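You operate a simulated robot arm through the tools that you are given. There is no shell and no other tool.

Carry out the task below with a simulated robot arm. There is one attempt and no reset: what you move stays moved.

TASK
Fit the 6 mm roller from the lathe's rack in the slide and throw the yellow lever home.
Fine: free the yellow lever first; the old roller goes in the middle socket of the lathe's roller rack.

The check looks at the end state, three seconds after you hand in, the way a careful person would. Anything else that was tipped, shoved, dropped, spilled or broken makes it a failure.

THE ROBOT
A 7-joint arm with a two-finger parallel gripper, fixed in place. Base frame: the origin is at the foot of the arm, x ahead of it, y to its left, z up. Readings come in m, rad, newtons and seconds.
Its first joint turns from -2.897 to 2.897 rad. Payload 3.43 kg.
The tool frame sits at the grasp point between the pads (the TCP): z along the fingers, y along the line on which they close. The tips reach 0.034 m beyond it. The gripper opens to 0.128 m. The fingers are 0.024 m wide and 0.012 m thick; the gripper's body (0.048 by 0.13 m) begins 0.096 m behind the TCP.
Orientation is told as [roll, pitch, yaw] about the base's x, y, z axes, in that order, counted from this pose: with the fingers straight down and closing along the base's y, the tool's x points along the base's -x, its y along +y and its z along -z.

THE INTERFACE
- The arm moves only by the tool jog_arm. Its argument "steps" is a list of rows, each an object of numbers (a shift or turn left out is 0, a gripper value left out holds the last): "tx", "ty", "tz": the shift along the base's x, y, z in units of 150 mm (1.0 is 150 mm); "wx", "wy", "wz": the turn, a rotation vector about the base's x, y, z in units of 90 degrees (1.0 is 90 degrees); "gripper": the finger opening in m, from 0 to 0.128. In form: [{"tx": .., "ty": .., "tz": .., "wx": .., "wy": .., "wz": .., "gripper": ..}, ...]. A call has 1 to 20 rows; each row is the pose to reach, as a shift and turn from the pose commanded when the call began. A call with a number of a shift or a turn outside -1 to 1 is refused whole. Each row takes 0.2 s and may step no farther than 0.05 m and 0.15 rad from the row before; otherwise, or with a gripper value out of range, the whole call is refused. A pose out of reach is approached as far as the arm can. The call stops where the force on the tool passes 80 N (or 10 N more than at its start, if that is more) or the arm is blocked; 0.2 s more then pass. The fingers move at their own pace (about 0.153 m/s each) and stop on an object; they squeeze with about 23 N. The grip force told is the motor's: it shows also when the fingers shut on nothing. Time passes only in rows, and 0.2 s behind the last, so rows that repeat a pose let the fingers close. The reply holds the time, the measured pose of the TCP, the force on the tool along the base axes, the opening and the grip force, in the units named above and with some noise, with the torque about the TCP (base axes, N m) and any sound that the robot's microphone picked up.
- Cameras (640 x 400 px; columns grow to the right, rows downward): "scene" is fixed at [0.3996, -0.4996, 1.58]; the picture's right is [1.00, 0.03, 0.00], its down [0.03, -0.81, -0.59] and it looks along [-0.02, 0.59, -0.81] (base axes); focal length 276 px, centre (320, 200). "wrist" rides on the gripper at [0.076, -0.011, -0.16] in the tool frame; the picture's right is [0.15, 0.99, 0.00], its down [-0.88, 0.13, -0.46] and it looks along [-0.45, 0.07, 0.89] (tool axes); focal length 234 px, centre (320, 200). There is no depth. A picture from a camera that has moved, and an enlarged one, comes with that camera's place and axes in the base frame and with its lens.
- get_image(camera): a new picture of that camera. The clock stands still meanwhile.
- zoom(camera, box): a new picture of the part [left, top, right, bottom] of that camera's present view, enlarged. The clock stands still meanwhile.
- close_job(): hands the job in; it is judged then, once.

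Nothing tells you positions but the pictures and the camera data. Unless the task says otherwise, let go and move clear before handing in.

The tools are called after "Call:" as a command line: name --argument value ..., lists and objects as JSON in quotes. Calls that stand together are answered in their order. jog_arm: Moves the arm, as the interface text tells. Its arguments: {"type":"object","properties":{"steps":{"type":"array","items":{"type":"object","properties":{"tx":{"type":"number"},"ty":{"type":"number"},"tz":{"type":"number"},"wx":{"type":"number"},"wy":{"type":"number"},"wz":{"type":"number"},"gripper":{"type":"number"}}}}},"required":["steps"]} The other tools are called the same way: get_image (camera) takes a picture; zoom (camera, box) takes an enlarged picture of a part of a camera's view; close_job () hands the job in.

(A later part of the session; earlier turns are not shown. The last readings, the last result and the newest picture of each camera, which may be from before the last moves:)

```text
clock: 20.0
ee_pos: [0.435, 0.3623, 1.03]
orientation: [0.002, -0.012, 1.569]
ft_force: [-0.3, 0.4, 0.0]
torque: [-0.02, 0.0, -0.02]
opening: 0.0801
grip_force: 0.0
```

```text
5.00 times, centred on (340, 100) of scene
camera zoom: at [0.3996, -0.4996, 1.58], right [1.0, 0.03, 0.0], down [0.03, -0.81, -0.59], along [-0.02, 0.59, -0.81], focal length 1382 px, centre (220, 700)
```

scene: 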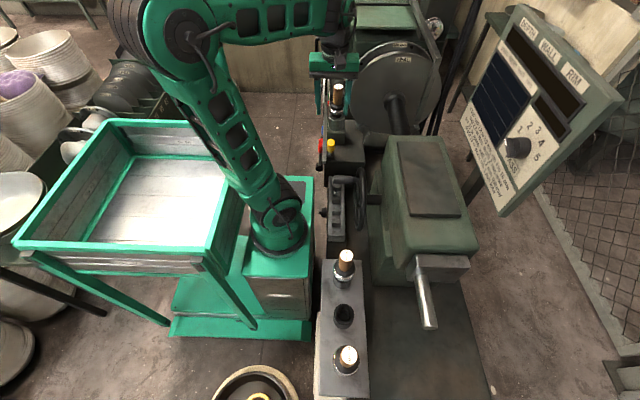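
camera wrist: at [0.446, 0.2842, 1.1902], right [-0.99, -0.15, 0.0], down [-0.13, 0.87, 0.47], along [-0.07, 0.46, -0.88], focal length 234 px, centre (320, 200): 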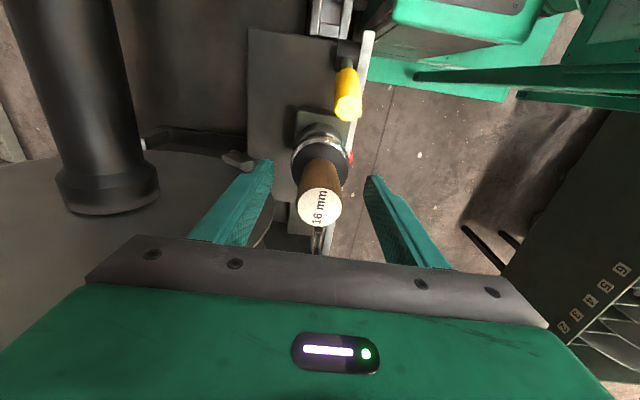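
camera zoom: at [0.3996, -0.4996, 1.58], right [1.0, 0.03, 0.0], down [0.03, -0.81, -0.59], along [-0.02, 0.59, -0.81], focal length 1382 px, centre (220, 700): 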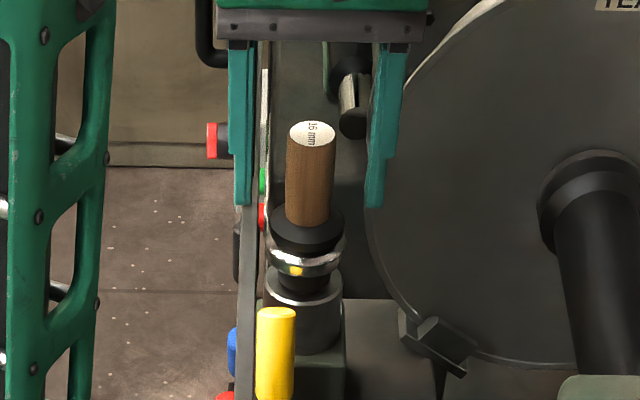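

The handle is centred between the fingers to within about 1–2 mm, with tips just above the black collar. Closing the grip.

Call:
jog_arm --steps '[{"ty": 0.007, "tz": -0.015, "gripper": 0.06}, {"ty": 0.007, "tz": -0.015, "gripper": 0.04}, {"ty": 0.007, "tz": -0.015, "gripper": 0.025}, {"ty": 0.007, "tz": -0.015, "gripper": 0.025}, {"ty": 0.007, "tz": -0.015, "gripper": 0.025}]'

Call:
zoom --camera "scene" --box '[310, 60, 370, 140]'

Call:
zoom --camera "wrist" --box '[250, 90, 390, 260]'

```text
clock: 21.2
ee_pos: [0.4346, 0.3642, 1.0283]
orientation: [0.0, -0.013, 1.571]
ft_force: [2.2, 0.6, -0.1]
torque: [0.02, -0.22, -0.02]
opening: 0.0337
grip_force: 23.0
```

```text
5.00 times, centred on (340, 100) of scene
camera zoom: at [0.3996, -0.4996, 1.58], right [1.0, 0.03, 0.0], down [0.03, -0.81, -0.59], along [-0.02, 0.59, -0.81], focal length 1382 px, centre (220, 700)
```

zoom: 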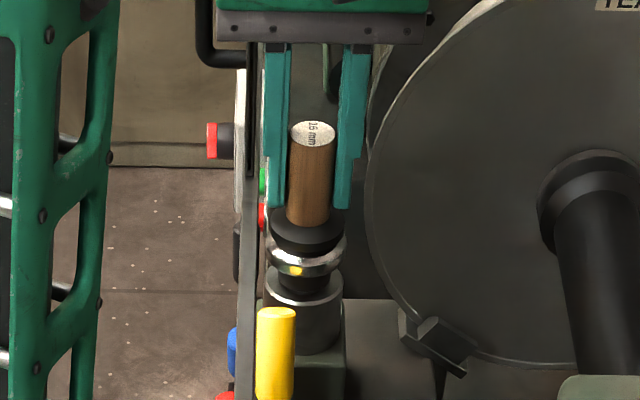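

```text
2.35 times, centred on (320, 175) of wrist
camera zoom: at [0.4462, 0.2854, 1.1883], right [-0.99, -0.15, 0.0], down [-0.13, 0.87, 0.47], along [-0.07, 0.46, -0.88], focal length 551 px, centre (320, 259)
```

zoom: 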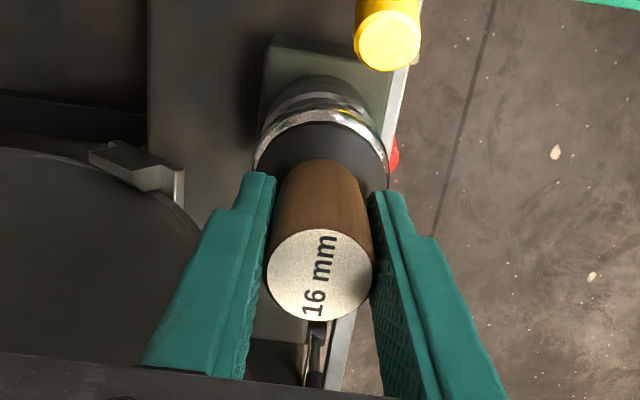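

Gripped the 16 mm roller handle at 33.7 mm opening with TCP at (0.4346, 0.3642, 1.0283), which I'll remember as the seated pose. Now a careful vertical lift.

Call:
jog_arm --steps '[{"tz": 0.02, "gripper": 0.015}, {"tz": 0.06, "gripper": 0.015}, {"tz": 0.12, "gripper": 0.015}, {"tz": 0.18, "gripper": 0.015}]'

Call:
zoom --camera "scene" --box '[310, 50, 370, 140]'

```text
clock: 22.2
ee_pos: [0.4345, 0.364, 1.0561]
orientation: [0.002, -0.012, 1.568]
ft_force: [0.0, 0.0, -4.4]
torque: [-0.01, 0.01, 0.01]
opening: 0.0337
grip_force: 23.1
```

```text
4.44 times, centred on (340, 95) of scene
camera zoom: at [0.3996, -0.4996, 1.58], right [1.0, 0.03, 0.0], down [0.03, -0.81, -0.59], along [-0.02, 0.59, -0.81], focal length 1228 px, centre (231, 667)
```

zoom: 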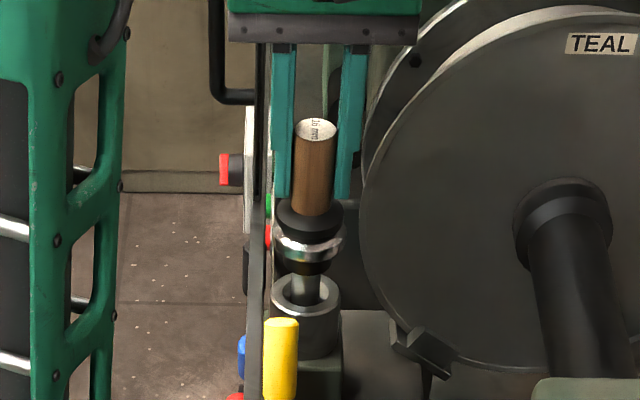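

The roller lifts freely with about 4.4 N of weight, and its steel shank is emerging. I'll continue lifting until it clears the socket.

Call:
jog_arm --steps '[{"tz": 0.12}, {"tz": 0.26}, {"tz": 0.4}, {"tz": 0.55}, {"tz": 0.7}]'

Call:
get_image --camera "scene"

Call:
zoom --camera "scene" --box '[300, 10, 380, 130]'

Call:
get_image --camera "wrist"

```text
clock: 23.4
ee_pos: [0.4353, 0.3641, 1.1619]
orientation: [0.001, -0.011, 1.571]
ft_force: [0.5, 0.7, -4.7]
torque: [-0.01, 0.02, 0.0]
opening: 0.0335
grip_force: 23.3
```

```text
taken
```

scene: 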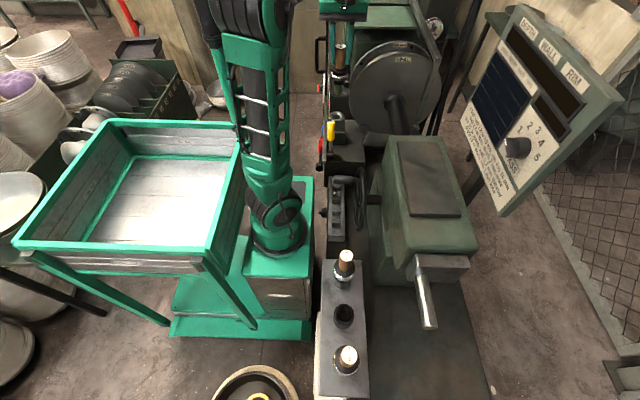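

```text
3.33 times, centred on (340, 70) of scene
camera zoom: at [0.3996, -0.4996, 1.58], right [1.0, 0.03, 0.0], down [0.03, -0.81, -0.59], along [-0.02, 0.59, -0.81], focal length 921 px, centre (253, 633)
```

zoom: 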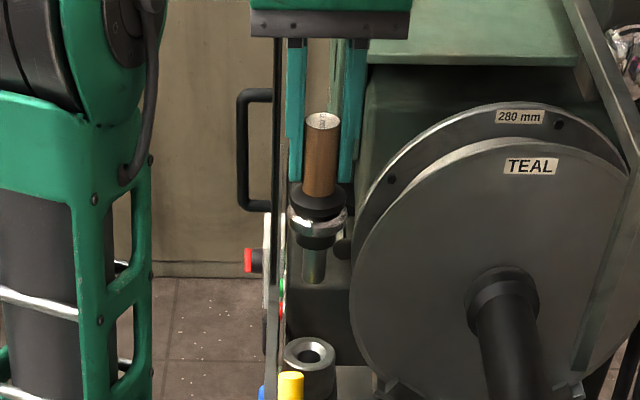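

```text
taken
camera wrist: at [0.4459, 0.2849, 1.3209], right [-0.99, -0.15, 0.0], down [-0.13, 0.87, 0.47], along [-0.07, 0.46, -0.88], focal length 234 px, centre (320, 200)
```

wrist: 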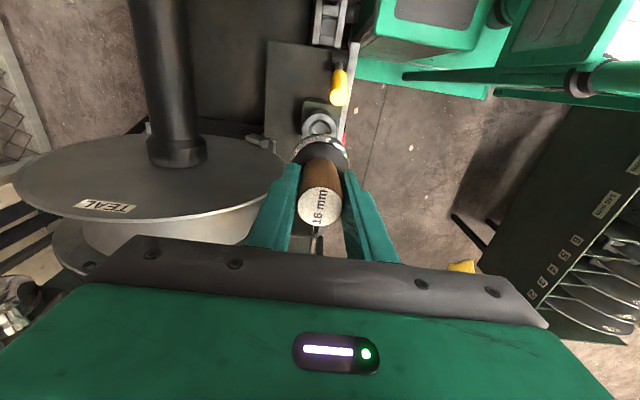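

The 16 mm roller is out of the slide, and its shank ends about 14 cm below the TCP. From triangulation the rack runs along y at x≈0.455: 10 mm at y≈−0.215, middle socket y≈−0.320, 6 mm y≈−0.425. I'll raise the roller and carry it out and around toward the rack.

Call:
jog_arm --steps '[{"tz": 0.2}, {"tz": 0.4}, {"tx": 0.15, "ty": -0.15, "tz": 0.45}, {"tx": 0.35, "ty": -0.35, "tz": 0.45}, {"tx": 0.55, "ty": -0.55, "tz": 0.45}, {"tx": 0.75, "ty": -0.75, "tz": 0.45}, {"tx": 0.9, "ty": -0.97, "tz": 0.45}]'

Call:
get_image --camera "scene"

```text
clock: 25.0
ee_pos: [0.57, 0.2182, 1.2215]
orientation: [0.001, -0.016, 1.573]
ft_force: [0.0, 0.4, -3.6]
torque: [0.0, -0.04, 0.01]
opening: 0.0337
grip_force: 23.3
```

```text
taken
```

scene: 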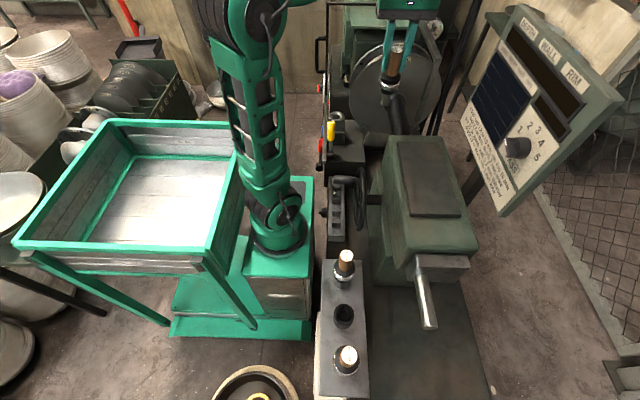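

The roller is held well above everything. I'll continue along −y toward the rack at this height.

Call:
jog_arm --steps '[{"ty": -0.2}, {"ty": -0.45}, {"ty": -0.7}, {"ty": -0.95}]'

Call:
jog_arm --steps '[{"ty": -0.25}, {"ty": -0.5}, {"ty": -0.75}, {"ty": -0.97}]'

Call:
get_image --camera "scene"

```text
clock: 26.0
ee_pos: [0.5702, 0.0772, 1.2288]
orientation: [0.001, -0.013, 1.571]
ft_force: [0.5, 0.2, -4.8]
torque: [-0.04, 0.02, -0.02]
opening: 0.0335
grip_force: 22.7
```

```text
clock: 27.0
ee_pos: [0.5701, -0.0704, 1.228]
orientation: [0.001, -0.013, 1.57]
ft_force: [-0.8, 0.5, -4.4]
torque: [-0.02, 0.02, -0.02]
opening: 0.0336
grip_force: 23.0
```

```text
taken
```

scene: 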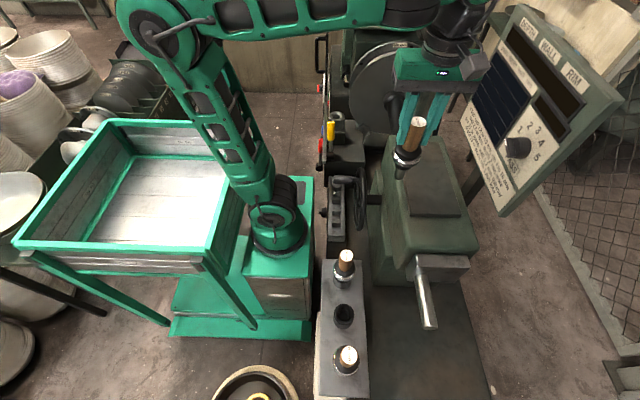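

Carrying on toward the rack, then I'll move in over the middle socket at height.

Call:
jog_arm --steps '[{"ty": -0.25}, {"ty": -0.5}, {"tx": -0.15, "ty": -0.7}, {"tx": -0.35, "ty": -0.85}, {"tx": -0.55, "ty": -0.95}, {"tx": -0.75, "ty": -1.0}]'

Call:
jog_arm --steps '[{"ty": -0.2}, {"ty": -0.4}, {"ty": -0.6}, {"ty": -0.66}]'

Call:
get_image --camera "scene"

Call:
get_image --camera "wrist"

```text
clock: 28.4
ee_pos: [0.4568, -0.2199, 1.2274]
orientation: [0.003, -0.013, 1.57]
ft_force: [-0.3, -0.9, -4.1]
torque: [0.01, 0.02, 0.0]
opening: 0.0335
grip_force: 23.3
```

```text
clock: 29.4
ee_pos: [0.4584, -0.3181, 1.2265]
orientation: [0.002, -0.012, 1.572]
ft_force: [-0.5, -0.1, -4.6]
torque: [-0.03, 0.01, -0.02]
opening: 0.0335
grip_force: 23.8
```

```text
taken
```

scene: 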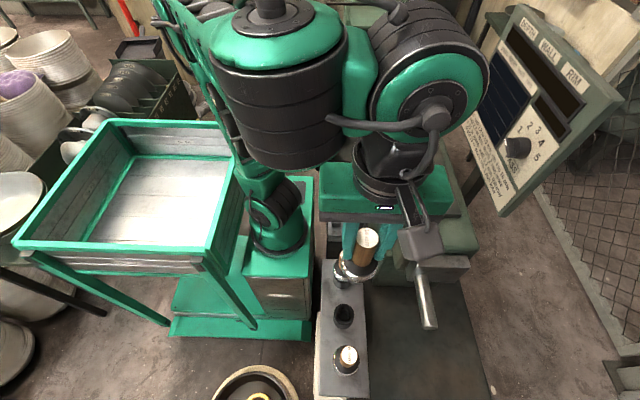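

```text
taken
camera wrist: at [0.4691, -0.3968, 1.3868], right [-0.99, -0.15, 0.0], down [-0.13, 0.88, 0.47], along [-0.07, 0.46, -0.88], focal length 234 px, centre (320, 200)
```

wrist: 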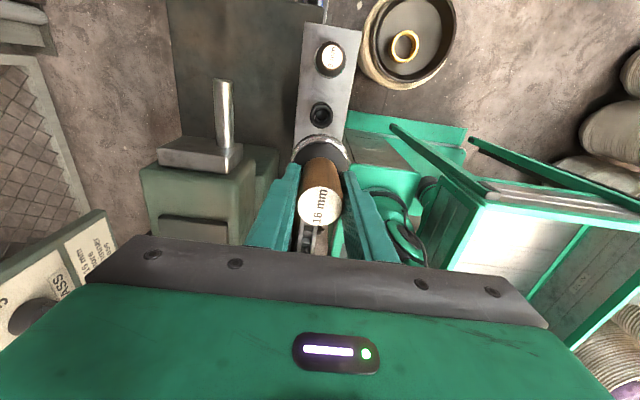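

The wrist view shows the rack below with the 6 mm roller and the empty middle socket. I'll zoom in to locate the socket opening more exactly.

Call:
zoom --camera "wrist" --box '[270, 20, 380, 170]'

Call:
zoom --camera "scene" --box '[310, 220, 390, 380]'

```text
2.67 times, centred on (325, 95) of wrist
camera zoom: at [0.4691, -0.3968, 1.3868], right [-0.99, -0.15, 0.0], down [-0.13, 0.88, 0.47], along [-0.07, 0.46, -0.88], focal length 624 px, centre (307, 480)
```

zoom: 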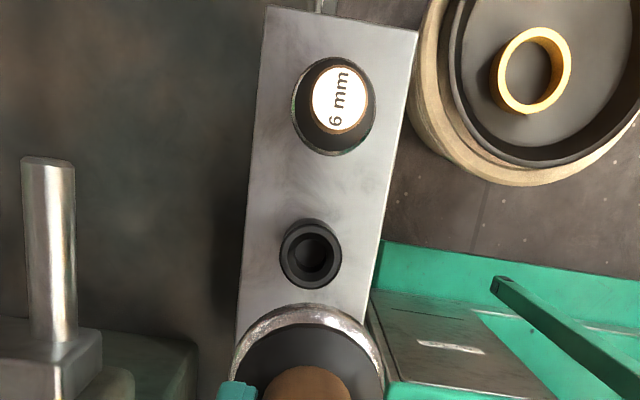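

```text
2.50 times, centred on (350, 300) of scene
camera zoom: at [0.3996, -0.4996, 1.58], right [1.0, 0.03, 0.0], down [0.03, -0.81, -0.59], along [-0.02, 0.59, -0.81], focal length 691 px, centre (245, -50)
```

zoom: 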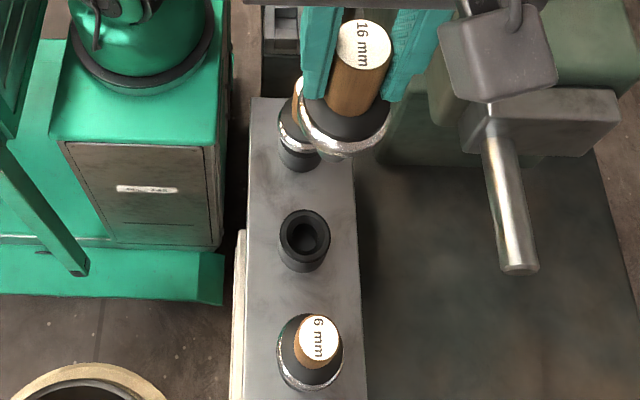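

The socket hole looks roughly 30 mm against a 23 mm shank, so there are a few mm of clearance. I'll lower to a height where the relative view matches what I saw over the slide socket, then compare.

Call:
jog_arm --steps '[{"tx": -0.02, "ty": -0.015, "tz": -0.2}, {"tx": -0.02, "ty": -0.015, "tz": -0.4}, {"tx": -0.02, "ty": -0.015, "tz": -0.6}, {"tx": -0.02, "ty": -0.015, "tz": -0.8}, {"tx": -0.02, "ty": -0.015, "tz": -1.0}, {"tx": -0.02, "ty": -0.015, "tz": -1.0}]'

Call:
zoom --camera "wrist" --box '[270, 60, 370, 240]'

Call:
zoom --camera "scene" --box '[310, 220, 390, 380]'

```text
clock: 30.8
ee_pos: [0.4545, -0.3205, 1.0777]
orientation: [0.0, -0.011, 1.571]
ft_force: [0.7, 0.6, -3.8]
torque: [-0.01, -0.03, 0.02]
opening: 0.0336
grip_force: 23.3
out of reach, approached as far as the arm can: row 1
```

```text
2.22 times, centred on (320, 150) of wrist
camera zoom: at [0.4658, -0.3989, 1.2374], right [-0.99, -0.15, 0.0], down [-0.13, 0.88, 0.47], along [-0.07, 0.46, -0.88], focal length 520 px, centre (320, 311)
```

zoom: 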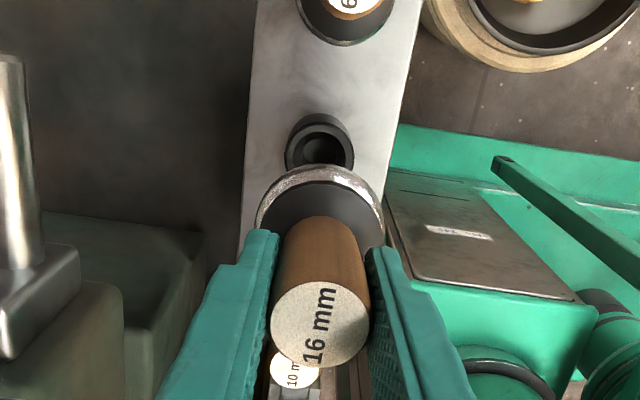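

```text
2.50 times, centred on (350, 300) of scene
camera zoom: at [0.3996, -0.4996, 1.58], right [1.0, 0.03, 0.0], down [0.03, -0.81, -0.59], along [-0.02, 0.59, -0.81], focal length 691 px, centre (245, -50)
```

zoom: 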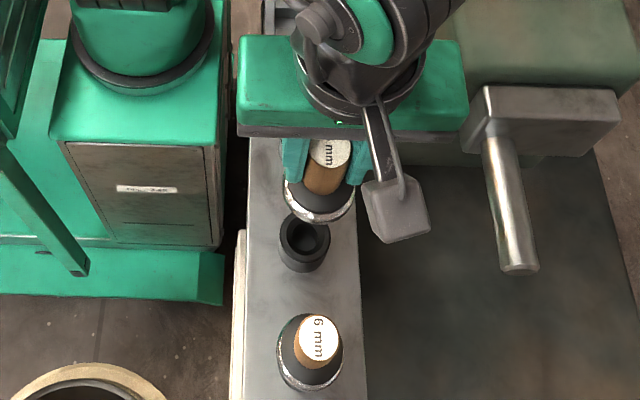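

The socket's position relative to the gripper matches the slide view to within about 2 mm, so I'm aligned over the middle socket. I'll lower to just above the rim, then continue slowly while watching force.

Call:
jog_arm --steps '[{"tz": -0.15}, {"tz": -0.3}, {"tz": -0.42}, {"tz": -0.5}]'

Call:
get_image --camera "wrist"

Call:
zoom --camera "scene" --box '[320, 260, 370, 350]'

```text
clock: 31.8
ee_pos: [0.4544, -0.3206, 1.0036]
orientation: [0.002, -0.012, 1.57]
ft_force: [0.7, -0.3, -3.9]
torque: [-0.02, -0.01, 0.01]
opening: 0.0337
grip_force: 22.8
```

```text
taken
camera wrist: at [0.4657, -0.3989, 1.1627], right [-0.99, -0.15, 0.0], down [-0.13, 0.88, 0.47], along [-0.07, 0.46, -0.88], focal length 234 px, centre (320, 200)
```

wrist: 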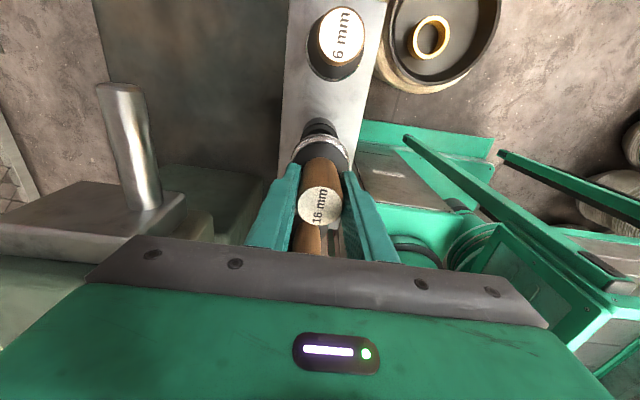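

```text
4.44 times, centred on (345, 305) of scene
camera zoom: at [0.3996, -0.4996, 1.58], right [1.0, 0.03, 0.0], down [0.03, -0.81, -0.59], along [-0.02, 0.59, -0.81], focal length 1228 px, centre (209, -267)
```

zoom: 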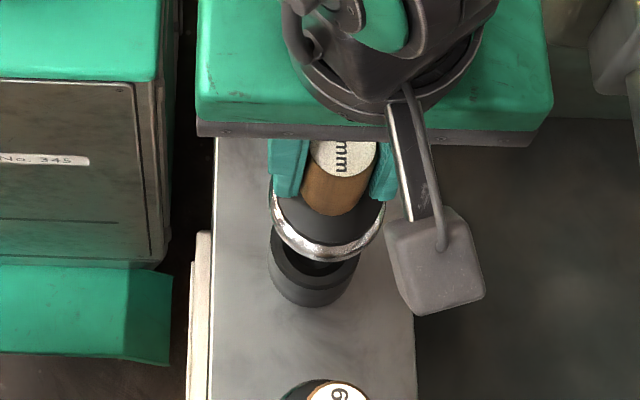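

Alignment looks right in both views. I'll lower slowly into the socket.

Call:
jog_arm --steps '[{"tz": -0.05}, {"tz": -0.1}, {"tz": -0.15}, {"tz": -0.2}]'

Call:
zoom --camera "scene" --box '[320, 260, 370, 350]'

```text
clock: 32.8
ee_pos: [0.4552, -0.3205, 0.973]
orientation: [0.0, -0.013, 1.572]
ft_force: [0.5, 0.4, -4.2]
torque: [-0.07, -0.03, 0.02]
opening: 0.0335
grip_force: 23.4
```

```text
4.44 times, centred on (345, 305) of scene
camera zoom: at [0.3996, -0.4996, 1.58], right [1.0, 0.03, 0.0], down [0.03, -0.81, -0.59], along [-0.02, 0.59, -0.81], focal length 1228 px, centre (209, -267)
```

zoom: 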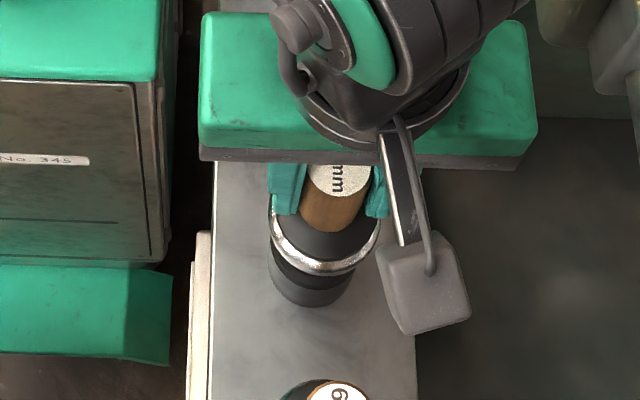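

No contact force yet, so the shank is entering the socket. Continuing down to the seat.

Call:
jog_arm --steps '[{"tz": -0.04}, {"tz": -0.08}, {"tz": -0.12}, {"tz": -0.16}]'

Call:
zoom --camera "scene" --box '[320, 260, 370, 350]'

```text
clock: 33.8
ee_pos: [0.4548, -0.3209, 0.9486]
orientation: [0.002, -0.013, 1.569]
ft_force: [0.4, -0.5, -3.6]
torque: [-0.04, 0.04, 0.02]
opening: 0.0337
grip_force: 22.6
```

```text
4.44 times, centred on (345, 305) of scene
camera zoom: at [0.3996, -0.4996, 1.58], right [1.0, 0.03, 0.0], down [0.03, -0.81, -0.59], along [-0.02, 0.59, -0.81], focal length 1228 px, centre (209, -267)
```

zoom: 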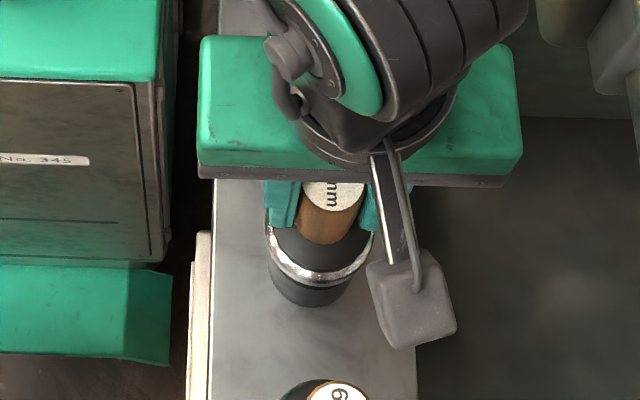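

Still no contact and nearly seated. I'll go down in smaller steps until the weight comes off.

Call:
jog_arm --steps '[{"tz": -0.02}, {"tz": -0.04}, {"tz": -0.055}]'

Call:
zoom --camera "scene" --box '[320, 260, 370, 350]'

Call:
get_image --camera "wrist"

```text
clock: 34.6
ee_pos: [0.4546, -0.3207, 0.9425]
orientation: [0.0, -0.011, 1.572]
ft_force: [-3.4, -0.6, 22.9]
torque: [-0.05, 0.35, 0.03]
opening: 0.0338
grip_force: 23.2
```

```text
4.44 times, centred on (345, 305) of scene
camera zoom: at [0.3996, -0.4996, 1.58], right [1.0, 0.03, 0.0], down [0.03, -0.81, -0.59], along [-0.02, 0.59, -0.81], focal length 1228 px, centre (209, -267)
```

zoom: 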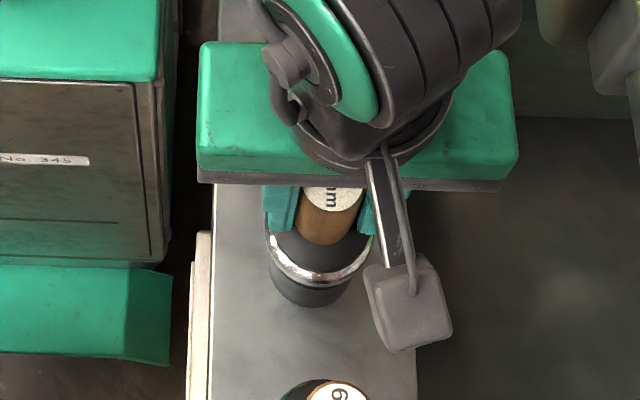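

```text
taken
camera wrist: at [0.4654, -0.399, 1.1019], right [-0.99, -0.15, 0.0], down [-0.13, 0.88, 0.46], along [-0.07, 0.46, -0.89], focal length 234 px, centre (320, 200)
```

wrist: 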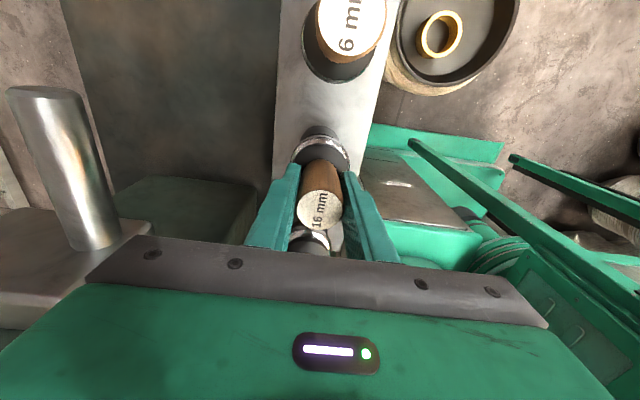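

Seated at TCP z≈0.9425, close to my prediction, with the ring down on the socket. Releasing and rising.

Call:
jog_arm --steps '[{"tz": 0.012}, {"tz": 0.012, "gripper": 0.05}, {"tz": 0.012, "gripper": 0.07}, {"tz": 0.012, "gripper": 0.08}, {"tz": 0.2, "gripper": 0.08}, {"tz": 0.45, "gripper": 0.08}, {"tz": 0.7, "gripper": 0.08}]'

Call:
get_image --camera "wrist"

Call:
zoom --camera "scene" --box '[310, 220, 390, 380]'

```text
clock: 36.2
ee_pos: [0.4548, -0.3205, 1.0464]
orientation: [0.001, -0.014, 1.571]
ft_force: [0.1, -0.2, -0.1]
torque: [0.0, -0.01, 0.02]
opening: 0.08
grip_force: 0.1
```

```text
taken
camera wrist: at [0.4655, -0.3989, 1.2064], right [-0.99, -0.15, 0.0], down [-0.13, 0.87, 0.47], along [-0.07, 0.46, -0.88], focal length 234 px, centre (320, 200)
```

wrist: 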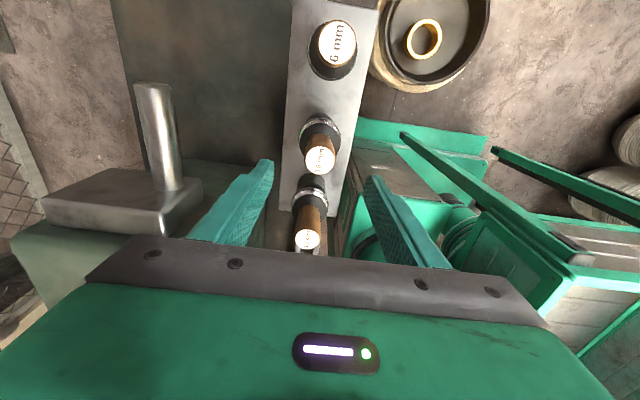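

```text
2.50 times, centred on (350, 300) of scene
camera zoom: at [0.3996, -0.4996, 1.58], right [1.0, 0.03, 0.0], down [0.03, -0.81, -0.59], along [-0.02, 0.59, -0.81], focal length 691 px, centre (245, -50)
```

zoom: 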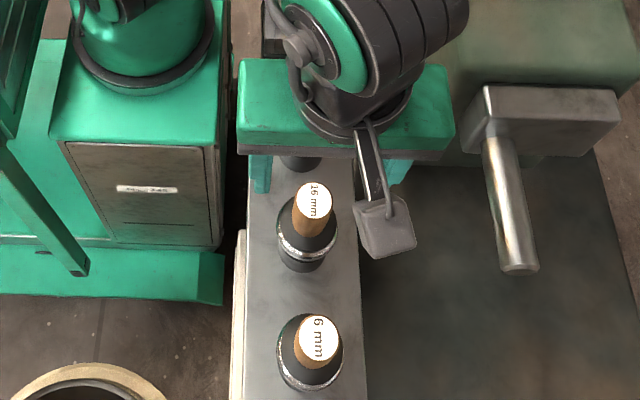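

The 16 mm roller stands properly in the middle socket, seated like its neighbours. Now I'll move over the 6 mm roller in the near socket, using the present view of the 16 mm label at pixel (320,160) as the alignment template.

Call:
jog_arm --steps '[{"ty": -0.15}, {"ty": -0.35}, {"ty": -0.55}, {"tx": 0.005, "ty": -0.7}, {"tx": 0.005, "ty": -0.7}]'

Call:
get_image --camera "wrist"

Call:
zoom --camera "wrist" --box '[270, 90, 370, 250]'

Call:
get_image --camera "scene"

```text
clock: 37.4
ee_pos: [0.4553, -0.4269, 1.0464]
orientation: [0.002, -0.013, 1.571]
ft_force: [-0.3, -0.7, 0.3]
torque: [0.0, -0.01, 0.03]
opening: 0.0801
grip_force: 0.2
```

```text
taken
camera wrist: at [0.466, -0.5051, 1.2065], right [-0.99, -0.15, 0.0], down [-0.13, 0.87, 0.47], along [-0.07, 0.46, -0.88], focal length 234 px, centre (320, 200)
```

wrist: 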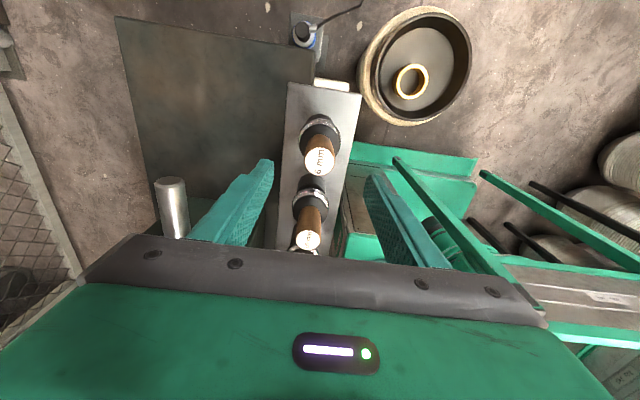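

```text
2.50 times, centred on (320, 170) of wrist
camera zoom: at [0.466, -0.5051, 1.2065], right [-0.99, -0.15, 0.0], down [-0.13, 0.87, 0.47], along [-0.07, 0.46, -0.88], focal length 585 px, centre (320, 275)
```

zoom: 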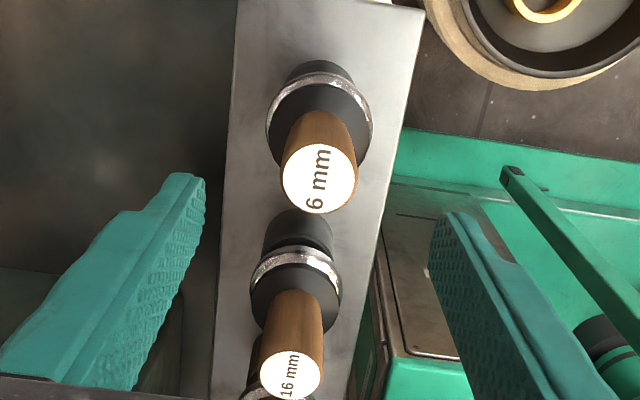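

```text
taken
```

scene: 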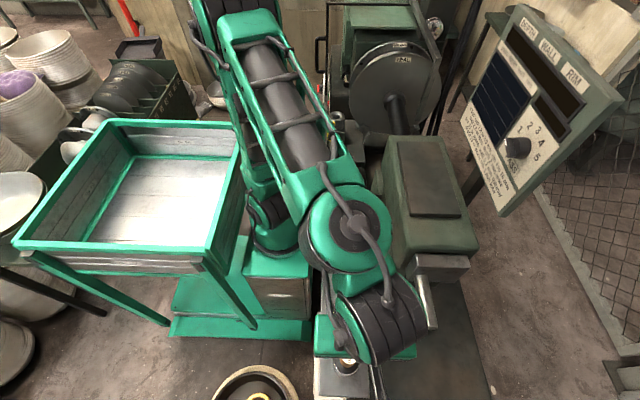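

The 6 mm label sits at the template position to within about a pixel. Descending around its handle.

Call:
jog_arm --steps '[{"tz": -0.2}, {"tz": -0.4}, {"tz": -0.55}, {"tz": -0.65}, {"tz": -0.68}, {"tz": -0.68}]'

Call:
zoom --camera "wrist" --box '[250, 90, 390, 280]'

```text
clock: 38.8
ee_pos: [0.4558, -0.427, 0.9442]
orientation: [0.002, -0.012, 1.571]
ft_force: [0.1, 0.5, -0.3]
torque: [-0.02, -0.01, 0.03]
opening: 0.0802
grip_force: 0.1
```

```text
2.11 times, centred on (320, 185) of wrist
camera zoom: at [0.4669, -0.5045, 1.1035], right [-0.99, -0.15, 0.0], down [-0.13, 0.88, 0.47], along [-0.07, 0.46, -0.88], focal length 493 px, centre (320, 232)
```

zoom: 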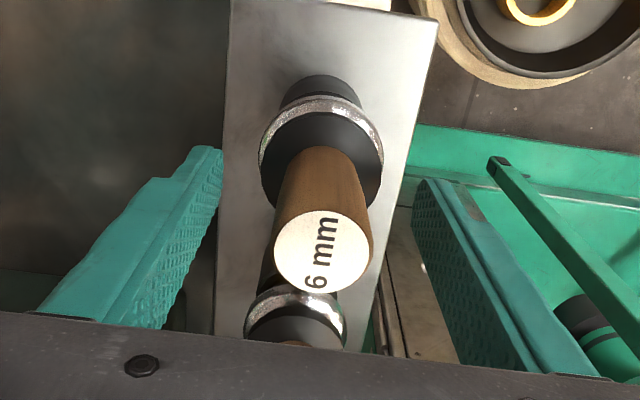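

The handle is centred. Closing on the 6 mm roller.

Call:
jog_arm --steps '[{"gripper": 0.06}, {"gripper": 0.04}, {"gripper": 0.02}, {"gripper": 0.015}, {"gripper": 0.015}]'

Call:
zoom --camera "wrist" --box '[250, 90, 390, 260]'

```text
clock: 40.0
ee_pos: [0.4557, -0.4261, 0.9444]
orientation: [0.002, -0.012, 1.572]
ft_force: [-3.3, 0.4, 0.9]
torque: [-0.04, 0.21, 0.0]
opening: 0.0337
grip_force: 22.9
```

```text
2.35 times, centred on (320, 175) of wrist
camera zoom: at [0.4668, -0.5045, 1.1036], right [-0.99, -0.15, 0.0], down [-0.13, 0.88, 0.47], along [-0.07, 0.46, -0.88], focal length 551 px, centre (320, 259)
```

zoom: 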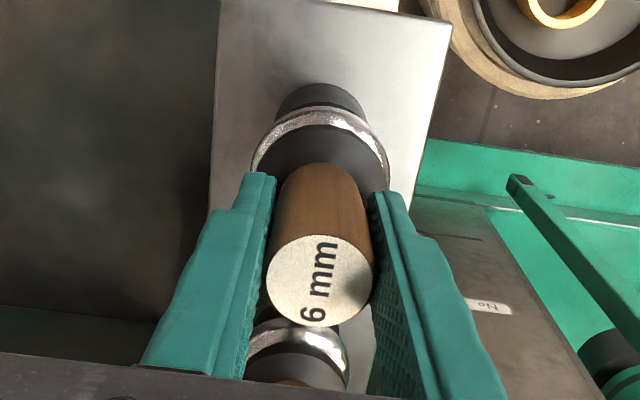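

Gripped at 33.7 mm, with the handle sitting about 1.5 mm further +y in the pads than the 16 mm roller did, which I'll allow for on insertion. Lifting straight up.

Call:
jog_arm --steps '[{"tz": 0.03}, {"tz": 0.08}, {"tz": 0.16}, {"tz": 0.28}, {"tz": 0.42}, {"tz": 0.6}, {"tz": 0.8}, {"tz": 1.0}]'

Call:
get_image --camera "wrist"

Call:
get_image --camera "scene"

```text
clock: 41.8
ee_pos: [0.4559, -0.4268, 1.0949]
orientation: [0.003, -0.013, 1.571]
ft_force: [-0.4, 0.2, -4.9]
torque: [0.06, 0.01, -0.02]
opening: 0.0335
grip_force: 23.0
```

```text
taken
camera wrist: at [0.4676, -0.5042, 1.2542], right [-0.99, -0.15, 0.0], down [-0.13, 0.87, 0.47], along [-0.07, 0.46, -0.88], focal length 234 px, centre (320, 200)
```

wrist: 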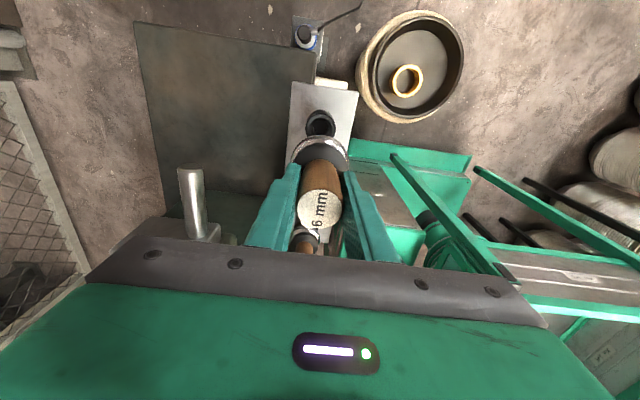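

```text
taken
```

scene: 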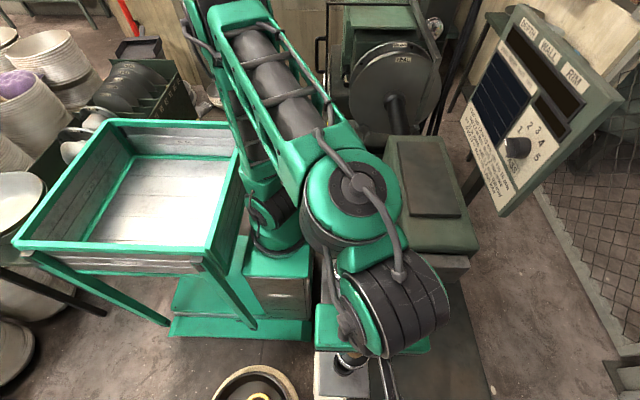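

The 6 mm roller is out cleanly. Its shank end still hangs near the other handles' height, so I'll rise further before travelling back.

Call:
jog_arm --steps '[{"tz": 0.2}, {"tz": 0.4}, {"tz": 0.6}, {"tz": 0.8}, {"tx": 0.1, "tz": 0.9}, {"tx": 0.3, "ty": 0.1, "tz": 0.9}, {"tx": 0.5, "ty": 0.25, "tz": 0.9}, {"tx": 0.7, "ty": 0.45, "tz": 0.9}, {"tx": 0.75, "ty": 0.7, "tz": 0.9}, {"tx": 0.75, "ty": 0.95, "tz": 0.9}]'

Call:
jog_arm --steps '[{"ty": 0.25}, {"ty": 0.5}, {"ty": 0.75}, {"ty": 1.0}]'

Call:
jog_arm --steps '[{"ty": 0.25}, {"ty": 0.5}, {"ty": 0.75}, {"ty": 1.0}]'

Call:
get_image --camera "scene"

```text
clock: 44.0
ee_pos: [0.568, -0.2813, 1.2263]
orientation: [0.001, -0.012, 1.572]
ft_force: [0.2, 0.5, -4.3]
torque: [0.04, 0.03, 0.0]
opening: 0.0335
grip_force: 23.1
```

```text
clock: 45.0
ee_pos: [0.5673, -0.1319, 1.2284]
orientation: [0.003, -0.01, 1.572]
ft_force: [1.1, -0.2, -4.0]
torque: [0.0, 0.0, 0.02]
opening: 0.0334
grip_force: 22.9
```

```text
clock: 46.0
ee_pos: [0.5677, 0.0161, 1.2291]
orientation: [0.002, -0.012, 1.571]
ft_force: [0.0, -0.2, -4.3]
torque: [0.03, -0.03, 0.0]
opening: 0.0334
grip_force: 23.1
```

```text
taken
```

scene: 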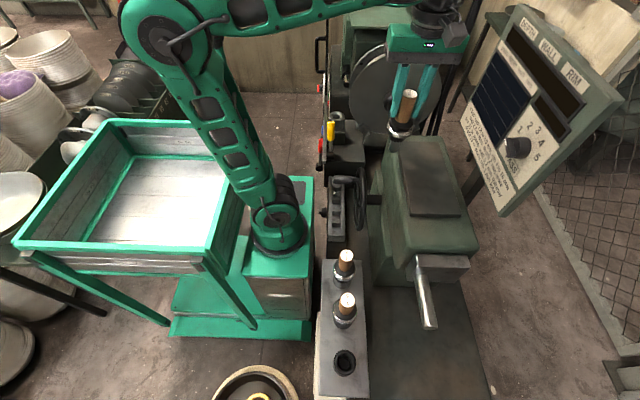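

The rack shows 10 mm and 16 mm seated and the near socket empty. Continuing back to the slide.

Call:
jog_arm --steps '[{"ty": 0.25}, {"ty": 0.5}, {"ty": 0.75}, {"ty": 1.0}]'

Call:
jog_arm --steps '[{"tx": -0.1, "ty": 0.2}, {"tx": -0.3, "ty": 0.4}, {"tx": -0.5, "ty": 0.6}, {"tx": -0.7, "ty": 0.8}, {"tx": -0.88, "ty": 0.98}, {"tx": -0.88, "ty": 0.98}]'

Call:
jog_arm --steps '[{"ty": 0.15}, {"ty": 0.32}, {"ty": 0.32, "tz": -0.2}, {"ty": 0.32, "tz": -0.4}, {"ty": 0.32, "tz": -0.4}]'

Call:
get_image --camera "wrist"

Call:
zoom --camera "scene" --box '[300, 10, 380, 130]'

```text
clock: 47.0
ee_pos: [0.5682, 0.1666, 1.2318]
orientation: [0.002, -0.013, 1.571]
ft_force: [0.3, -1.0, -3.6]
torque: [0.07, -0.04, -0.01]
opening: 0.0336
grip_force: 23.2
```

```text
clock: 48.4
ee_pos: [0.4361, 0.3141, 1.2303]
orientation: [0.007, -0.014, 1.57]
ft_force: [0.6, 0.8, -3.8]
torque: [0.03, -0.01, 0.01]
opening: 0.0336
grip_force: 23.0
```

```text
clock: 49.8
ee_pos: [0.3616, 0.3795, 1.1768]
orientation: [-0.016, -0.011, 1.699]
ft_force: [-1.2, 0.0, -3.3]
torque: [0.04, -0.03, 0.0]
opening: 0.0336
grip_force: 22.5
stopped in row 5: the arm was blocked; the commanded pose is now the measured one
```

```text
taken
camera wrist: at [0.3791, 0.3041, 1.3352], right [-0.96, -0.27, -0.02], down [-0.25, 0.85, 0.46], along [-0.11, 0.45, -0.89], focal length 234 px, centre (320, 200)
```

wrist: 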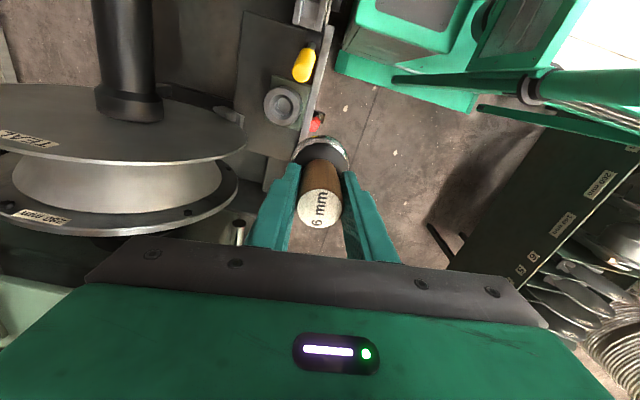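

```text
3.33 times, centred on (340, 70) of scene
camera zoom: at [0.3996, -0.4996, 1.58], right [1.0, 0.03, 0.0], down [0.03, -0.81, -0.59], along [-0.02, 0.59, -0.81], focal length 921 px, centre (253, 633)
```

zoom: 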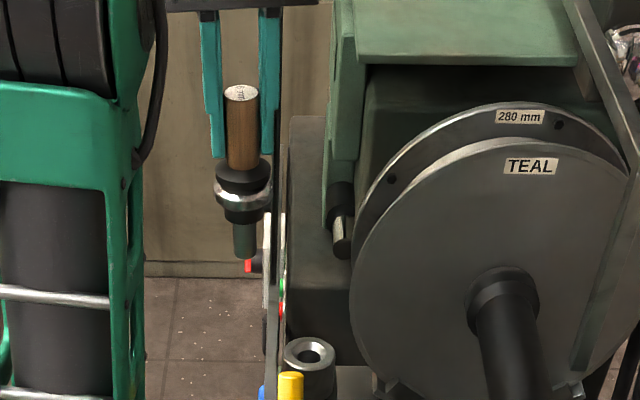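

The arm reports being blocked, and the tool ended about 7 cm off in x with extra yaw, although the measured force is small. I need to see the whole arm before doing anything else.

Call:
get_image --camera "scene"

Call:
zoom --camera "scene" --box '[180, 0, 400, 140]'

Call:
zoom --camera "wrist" --box '[220, 20, 380, 240]'

```text
taken
```

scene: 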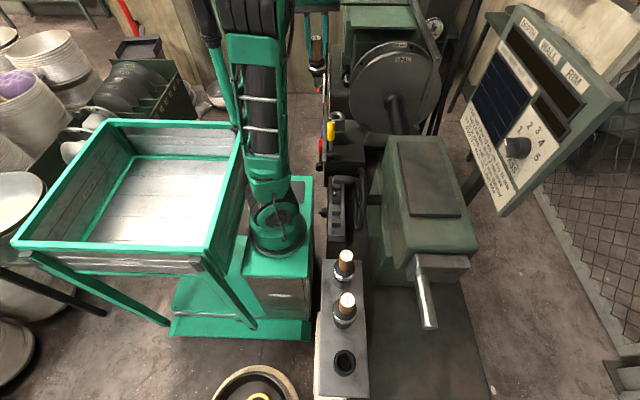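

```text
2.86 times, centred on (290, 70) of scene
camera zoom: at [0.3996, -0.4996, 1.58], right [1.0, 0.03, 0.0], down [0.03, -0.81, -0.59], along [-0.02, 0.59, -0.81], focal length 790 px, centre (406, 571)
```

zoom: 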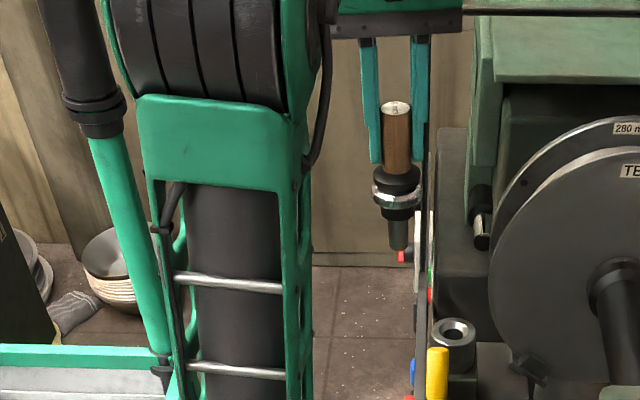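

```text
1.82 times, centred on (300, 130) of wrist
camera zoom: at [0.3791, 0.3041, 1.3352], right [-0.96, -0.27, -0.02], down [-0.25, 0.85, 0.46], along [-0.11, 0.45, -0.89], focal length 426 px, centre (356, 327)
```

zoom: 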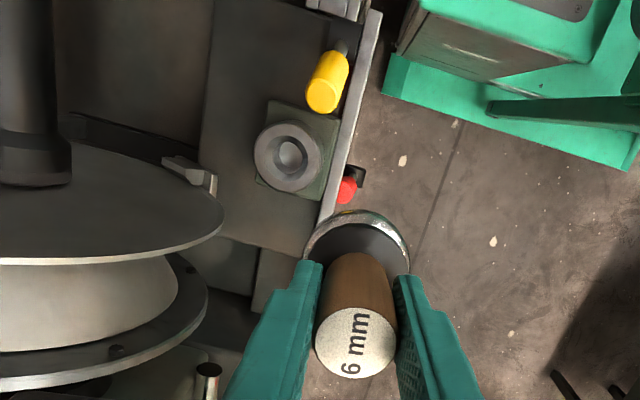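

Nothing seems touched: the roller hangs free, left of the slide, with the force equal to its weight alone. The arm probably ran into a joint limit. I'll back off gently toward the last good pose and undo the yaw.

Call:
jog_arm --steps '[{"tz": 0.1}, {"tx": 0.05, "ty": -0.1, "tz": 0.25, "wz": -0.02}, {"tx": 0.15, "ty": -0.2, "tz": 0.35, "wz": -0.04}, {"tx": 0.3, "ty": -0.3, "tz": 0.35, "wz": -0.06}, {"tx": 0.45, "ty": -0.4, "tz": 0.35, "wz": -0.082}, {"tx": 0.5, "ty": -0.43, "tz": 0.35, "wz": -0.082}]'

Call:
get_image --camera "scene"

```text
clock: 51.2
ee_pos: [0.4448, 0.3158, 1.2241]
orientation: [-0.011, -0.013, 1.562]
ft_force: [0.1, -0.8, -4.2]
torque: [-0.03, 0.0, 0.01]
opening: 0.0336
grip_force: 22.8
```

```text
taken
```

scene: 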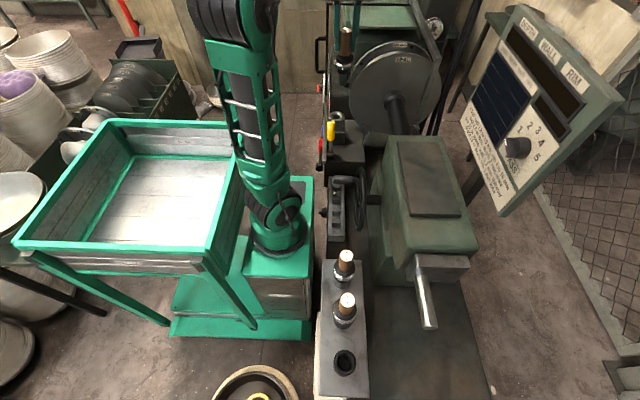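

It followed well back to (0.445, 0.316, 1.224). I'll straighten the small orientation errors and lower a little here, in free space, before approaching the socket again more slowly.

Call:
jog_arm --steps '[{"tz": -0.08, "wx": 0.008, "wz": 0.006}, {"tz": -0.16, "wx": 0.008, "wz": 0.006}, {"tz": -0.24, "wx": 0.008, "wz": 0.006}, {"tz": -0.32, "wx": 0.008, "wz": 0.006}, {"tz": -0.4, "wx": 0.008, "wz": 0.006}]'

Call:
jog_arm --steps '[{"tx": -0.02, "ty": 0.04}, {"tx": -0.03, "ty": 0.08}, {"tx": -0.04, "ty": 0.12}, {"tx": -0.05, "ty": 0.16}]'

```text
clock: 52.4
ee_pos: [0.4434, 0.3181, 1.1666]
orientation: [-0.012, -0.022, 1.573]
ft_force: [-1.1, 0.4, -4.1]
torque: [-0.01, -0.07, 0.01]
opening: 0.0337
grip_force: 22.7
out of reach, approached as far as the arm can: row 1, 2, 3
```

```text
clock: 53.4
ee_pos: [0.4383, 0.3417, 1.1665]
orientation: [-0.011, -0.022, 1.573]
ft_force: [0.0, 1.1, -4.2]
torque: [-0.01, 0.02, -0.02]
opening: 0.0334
grip_force: 22.7
```

The "out of reach" notes show that the limit is simply tool height at this short radius, so z≈1.165 is fine. With yaw at 90° I mixed up which axis corrects roll and pitch. I'll restore the tilt the tool had when it gripped the roller, and slide over the socket.

Call:
jog_arm --steps '[{"tx": -0.01, "ty": 0.04, "wx": -0.0064, "wy": 0.0083}, {"tx": -0.018, "ty": 0.08, "wx": -0.0064, "wy": 0.0083}, {"tx": -0.025, "ty": 0.12, "wx": -0.0064, "wy": 0.0083}, {"tx": -0.025, "ty": 0.14, "wx": -0.0064, "wy": 0.0083}, {"tx": -0.025, "ty": 0.14, "wx": -0.0064, "wy": 0.0083}]'

Call:
get_image --camera "wrist"

Call:
zoom --camera "scene" --box '[300, 10, 380, 130]'

```text
clock: 54.6
ee_pos: [0.4334, 0.3618, 1.1672]
orientation: [0.002, -0.014, 1.57]
ft_force: [-0.7, -0.5, -4.1]
torque: [-0.02, -0.02, 0.02]
opening: 0.0338
grip_force: 22.8
```

```text
taken
camera wrist: at [0.4442, 0.2835, 1.3257], right [-0.99, -0.15, 0.0], down [-0.13, 0.87, 0.47], along [-0.07, 0.46, -0.88], focal length 234 px, centre (320, 200)
```

wrist: 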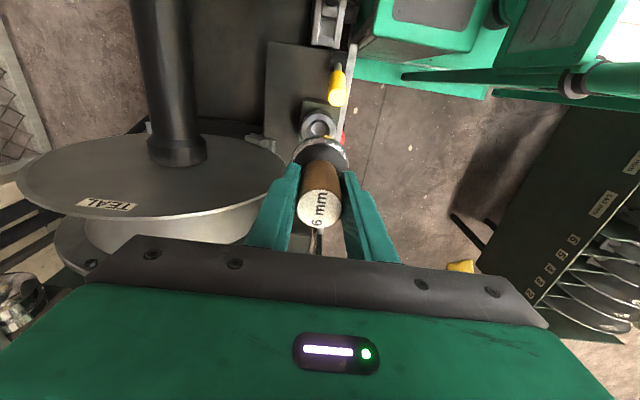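

```text
3.33 times, centred on (340, 70) of scene
camera zoom: at [0.3996, -0.4996, 1.58], right [1.0, 0.03, 0.0], down [0.03, -0.81, -0.59], along [-0.02, 0.59, -0.81], focal length 921 px, centre (253, 633)
```

zoom: 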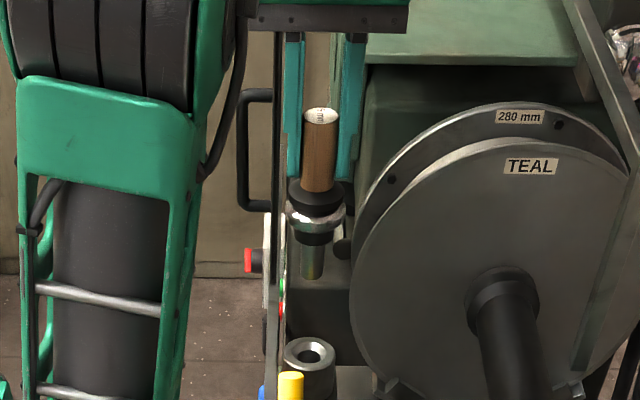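

Back over the socket, properly oriented. I'll make a fine correction and lower until the shank end is just above the socket.

Call:
jog_arm --steps '[{"tx": 0.006, "ty": 0.006}, {"tx": 0.006, "ty": 0.006, "tz": -0.12}, {"tx": 0.006, "ty": 0.006, "tz": -0.24}, {"tx": 0.006, "ty": 0.006, "tz": -0.36}, {"tx": 0.006, "ty": 0.006, "tz": -0.46}, {"tx": 0.006, "ty": 0.006, "tz": -0.46}]'

Call:
zoom --camera "scene" --box '[315, 50, 365, 130]'

Call:
zoom --camera "wrist" --box '[270, 80, 370, 240]'

```text
clock: 56.0
ee_pos: [0.4344, 0.3633, 1.096]
orientation: [0.002, -0.011, 1.572]
ft_force: [-0.6, -0.2, -3.5]
torque: [-0.01, -0.04, -0.01]
opening: 0.0334
grip_force: 22.6
```

```text
5.00 times, centred on (340, 90) of scene
camera zoom: at [0.3996, -0.4996, 1.58], right [1.0, 0.03, 0.0], down [0.03, -0.81, -0.59], along [-0.02, 0.59, -0.81], focal length 1382 px, centre (220, 750)
```

zoom: 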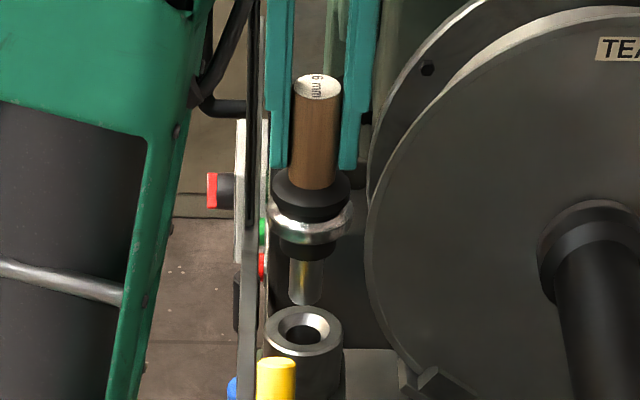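

```text
2.50 times, centred on (320, 160) of wrist
camera zoom: at [0.4458, 0.2855, 1.2557], right [-0.99, -0.15, 0.0], down [-0.13, 0.87, 0.47], along [-0.07, 0.46, -0.88], focal length 585 px, centre (320, 300)
```

zoom: 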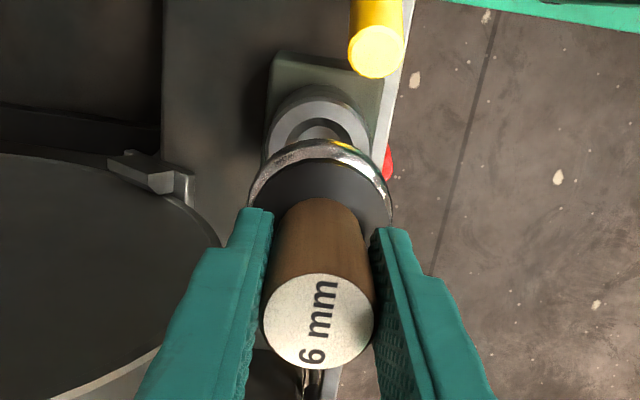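

The shank lines up with the socket's chamfered hole in both views. Lowering slowly.

Call:
jog_arm --steps '[{"tz": -0.06}, {"tz": -0.12}, {"tz": -0.17}, {"tz": -0.22}, {"tz": -0.26}]'

Call:
zoom --camera "scene" --box '[315, 50, 365, 130]'

```text
clock: 57.2
ee_pos: [0.4346, 0.3635, 1.0573]
orientation: [0.001, -0.013, 1.571]
ft_force: [0.1, -1.3, -4.9]
torque: [-0.1, -0.06, -0.02]
opening: 0.0339
grip_force: 23.3
```

```text
5.00 times, centred on (340, 90) of scene
camera zoom: at [0.3996, -0.4996, 1.58], right [1.0, 0.03, 0.0], down [0.03, -0.81, -0.59], along [-0.02, 0.59, -0.81], focal length 1382 px, centre (220, 750)
```

zoom: 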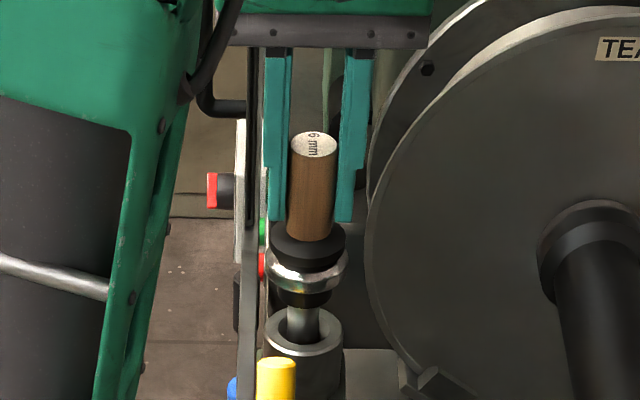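

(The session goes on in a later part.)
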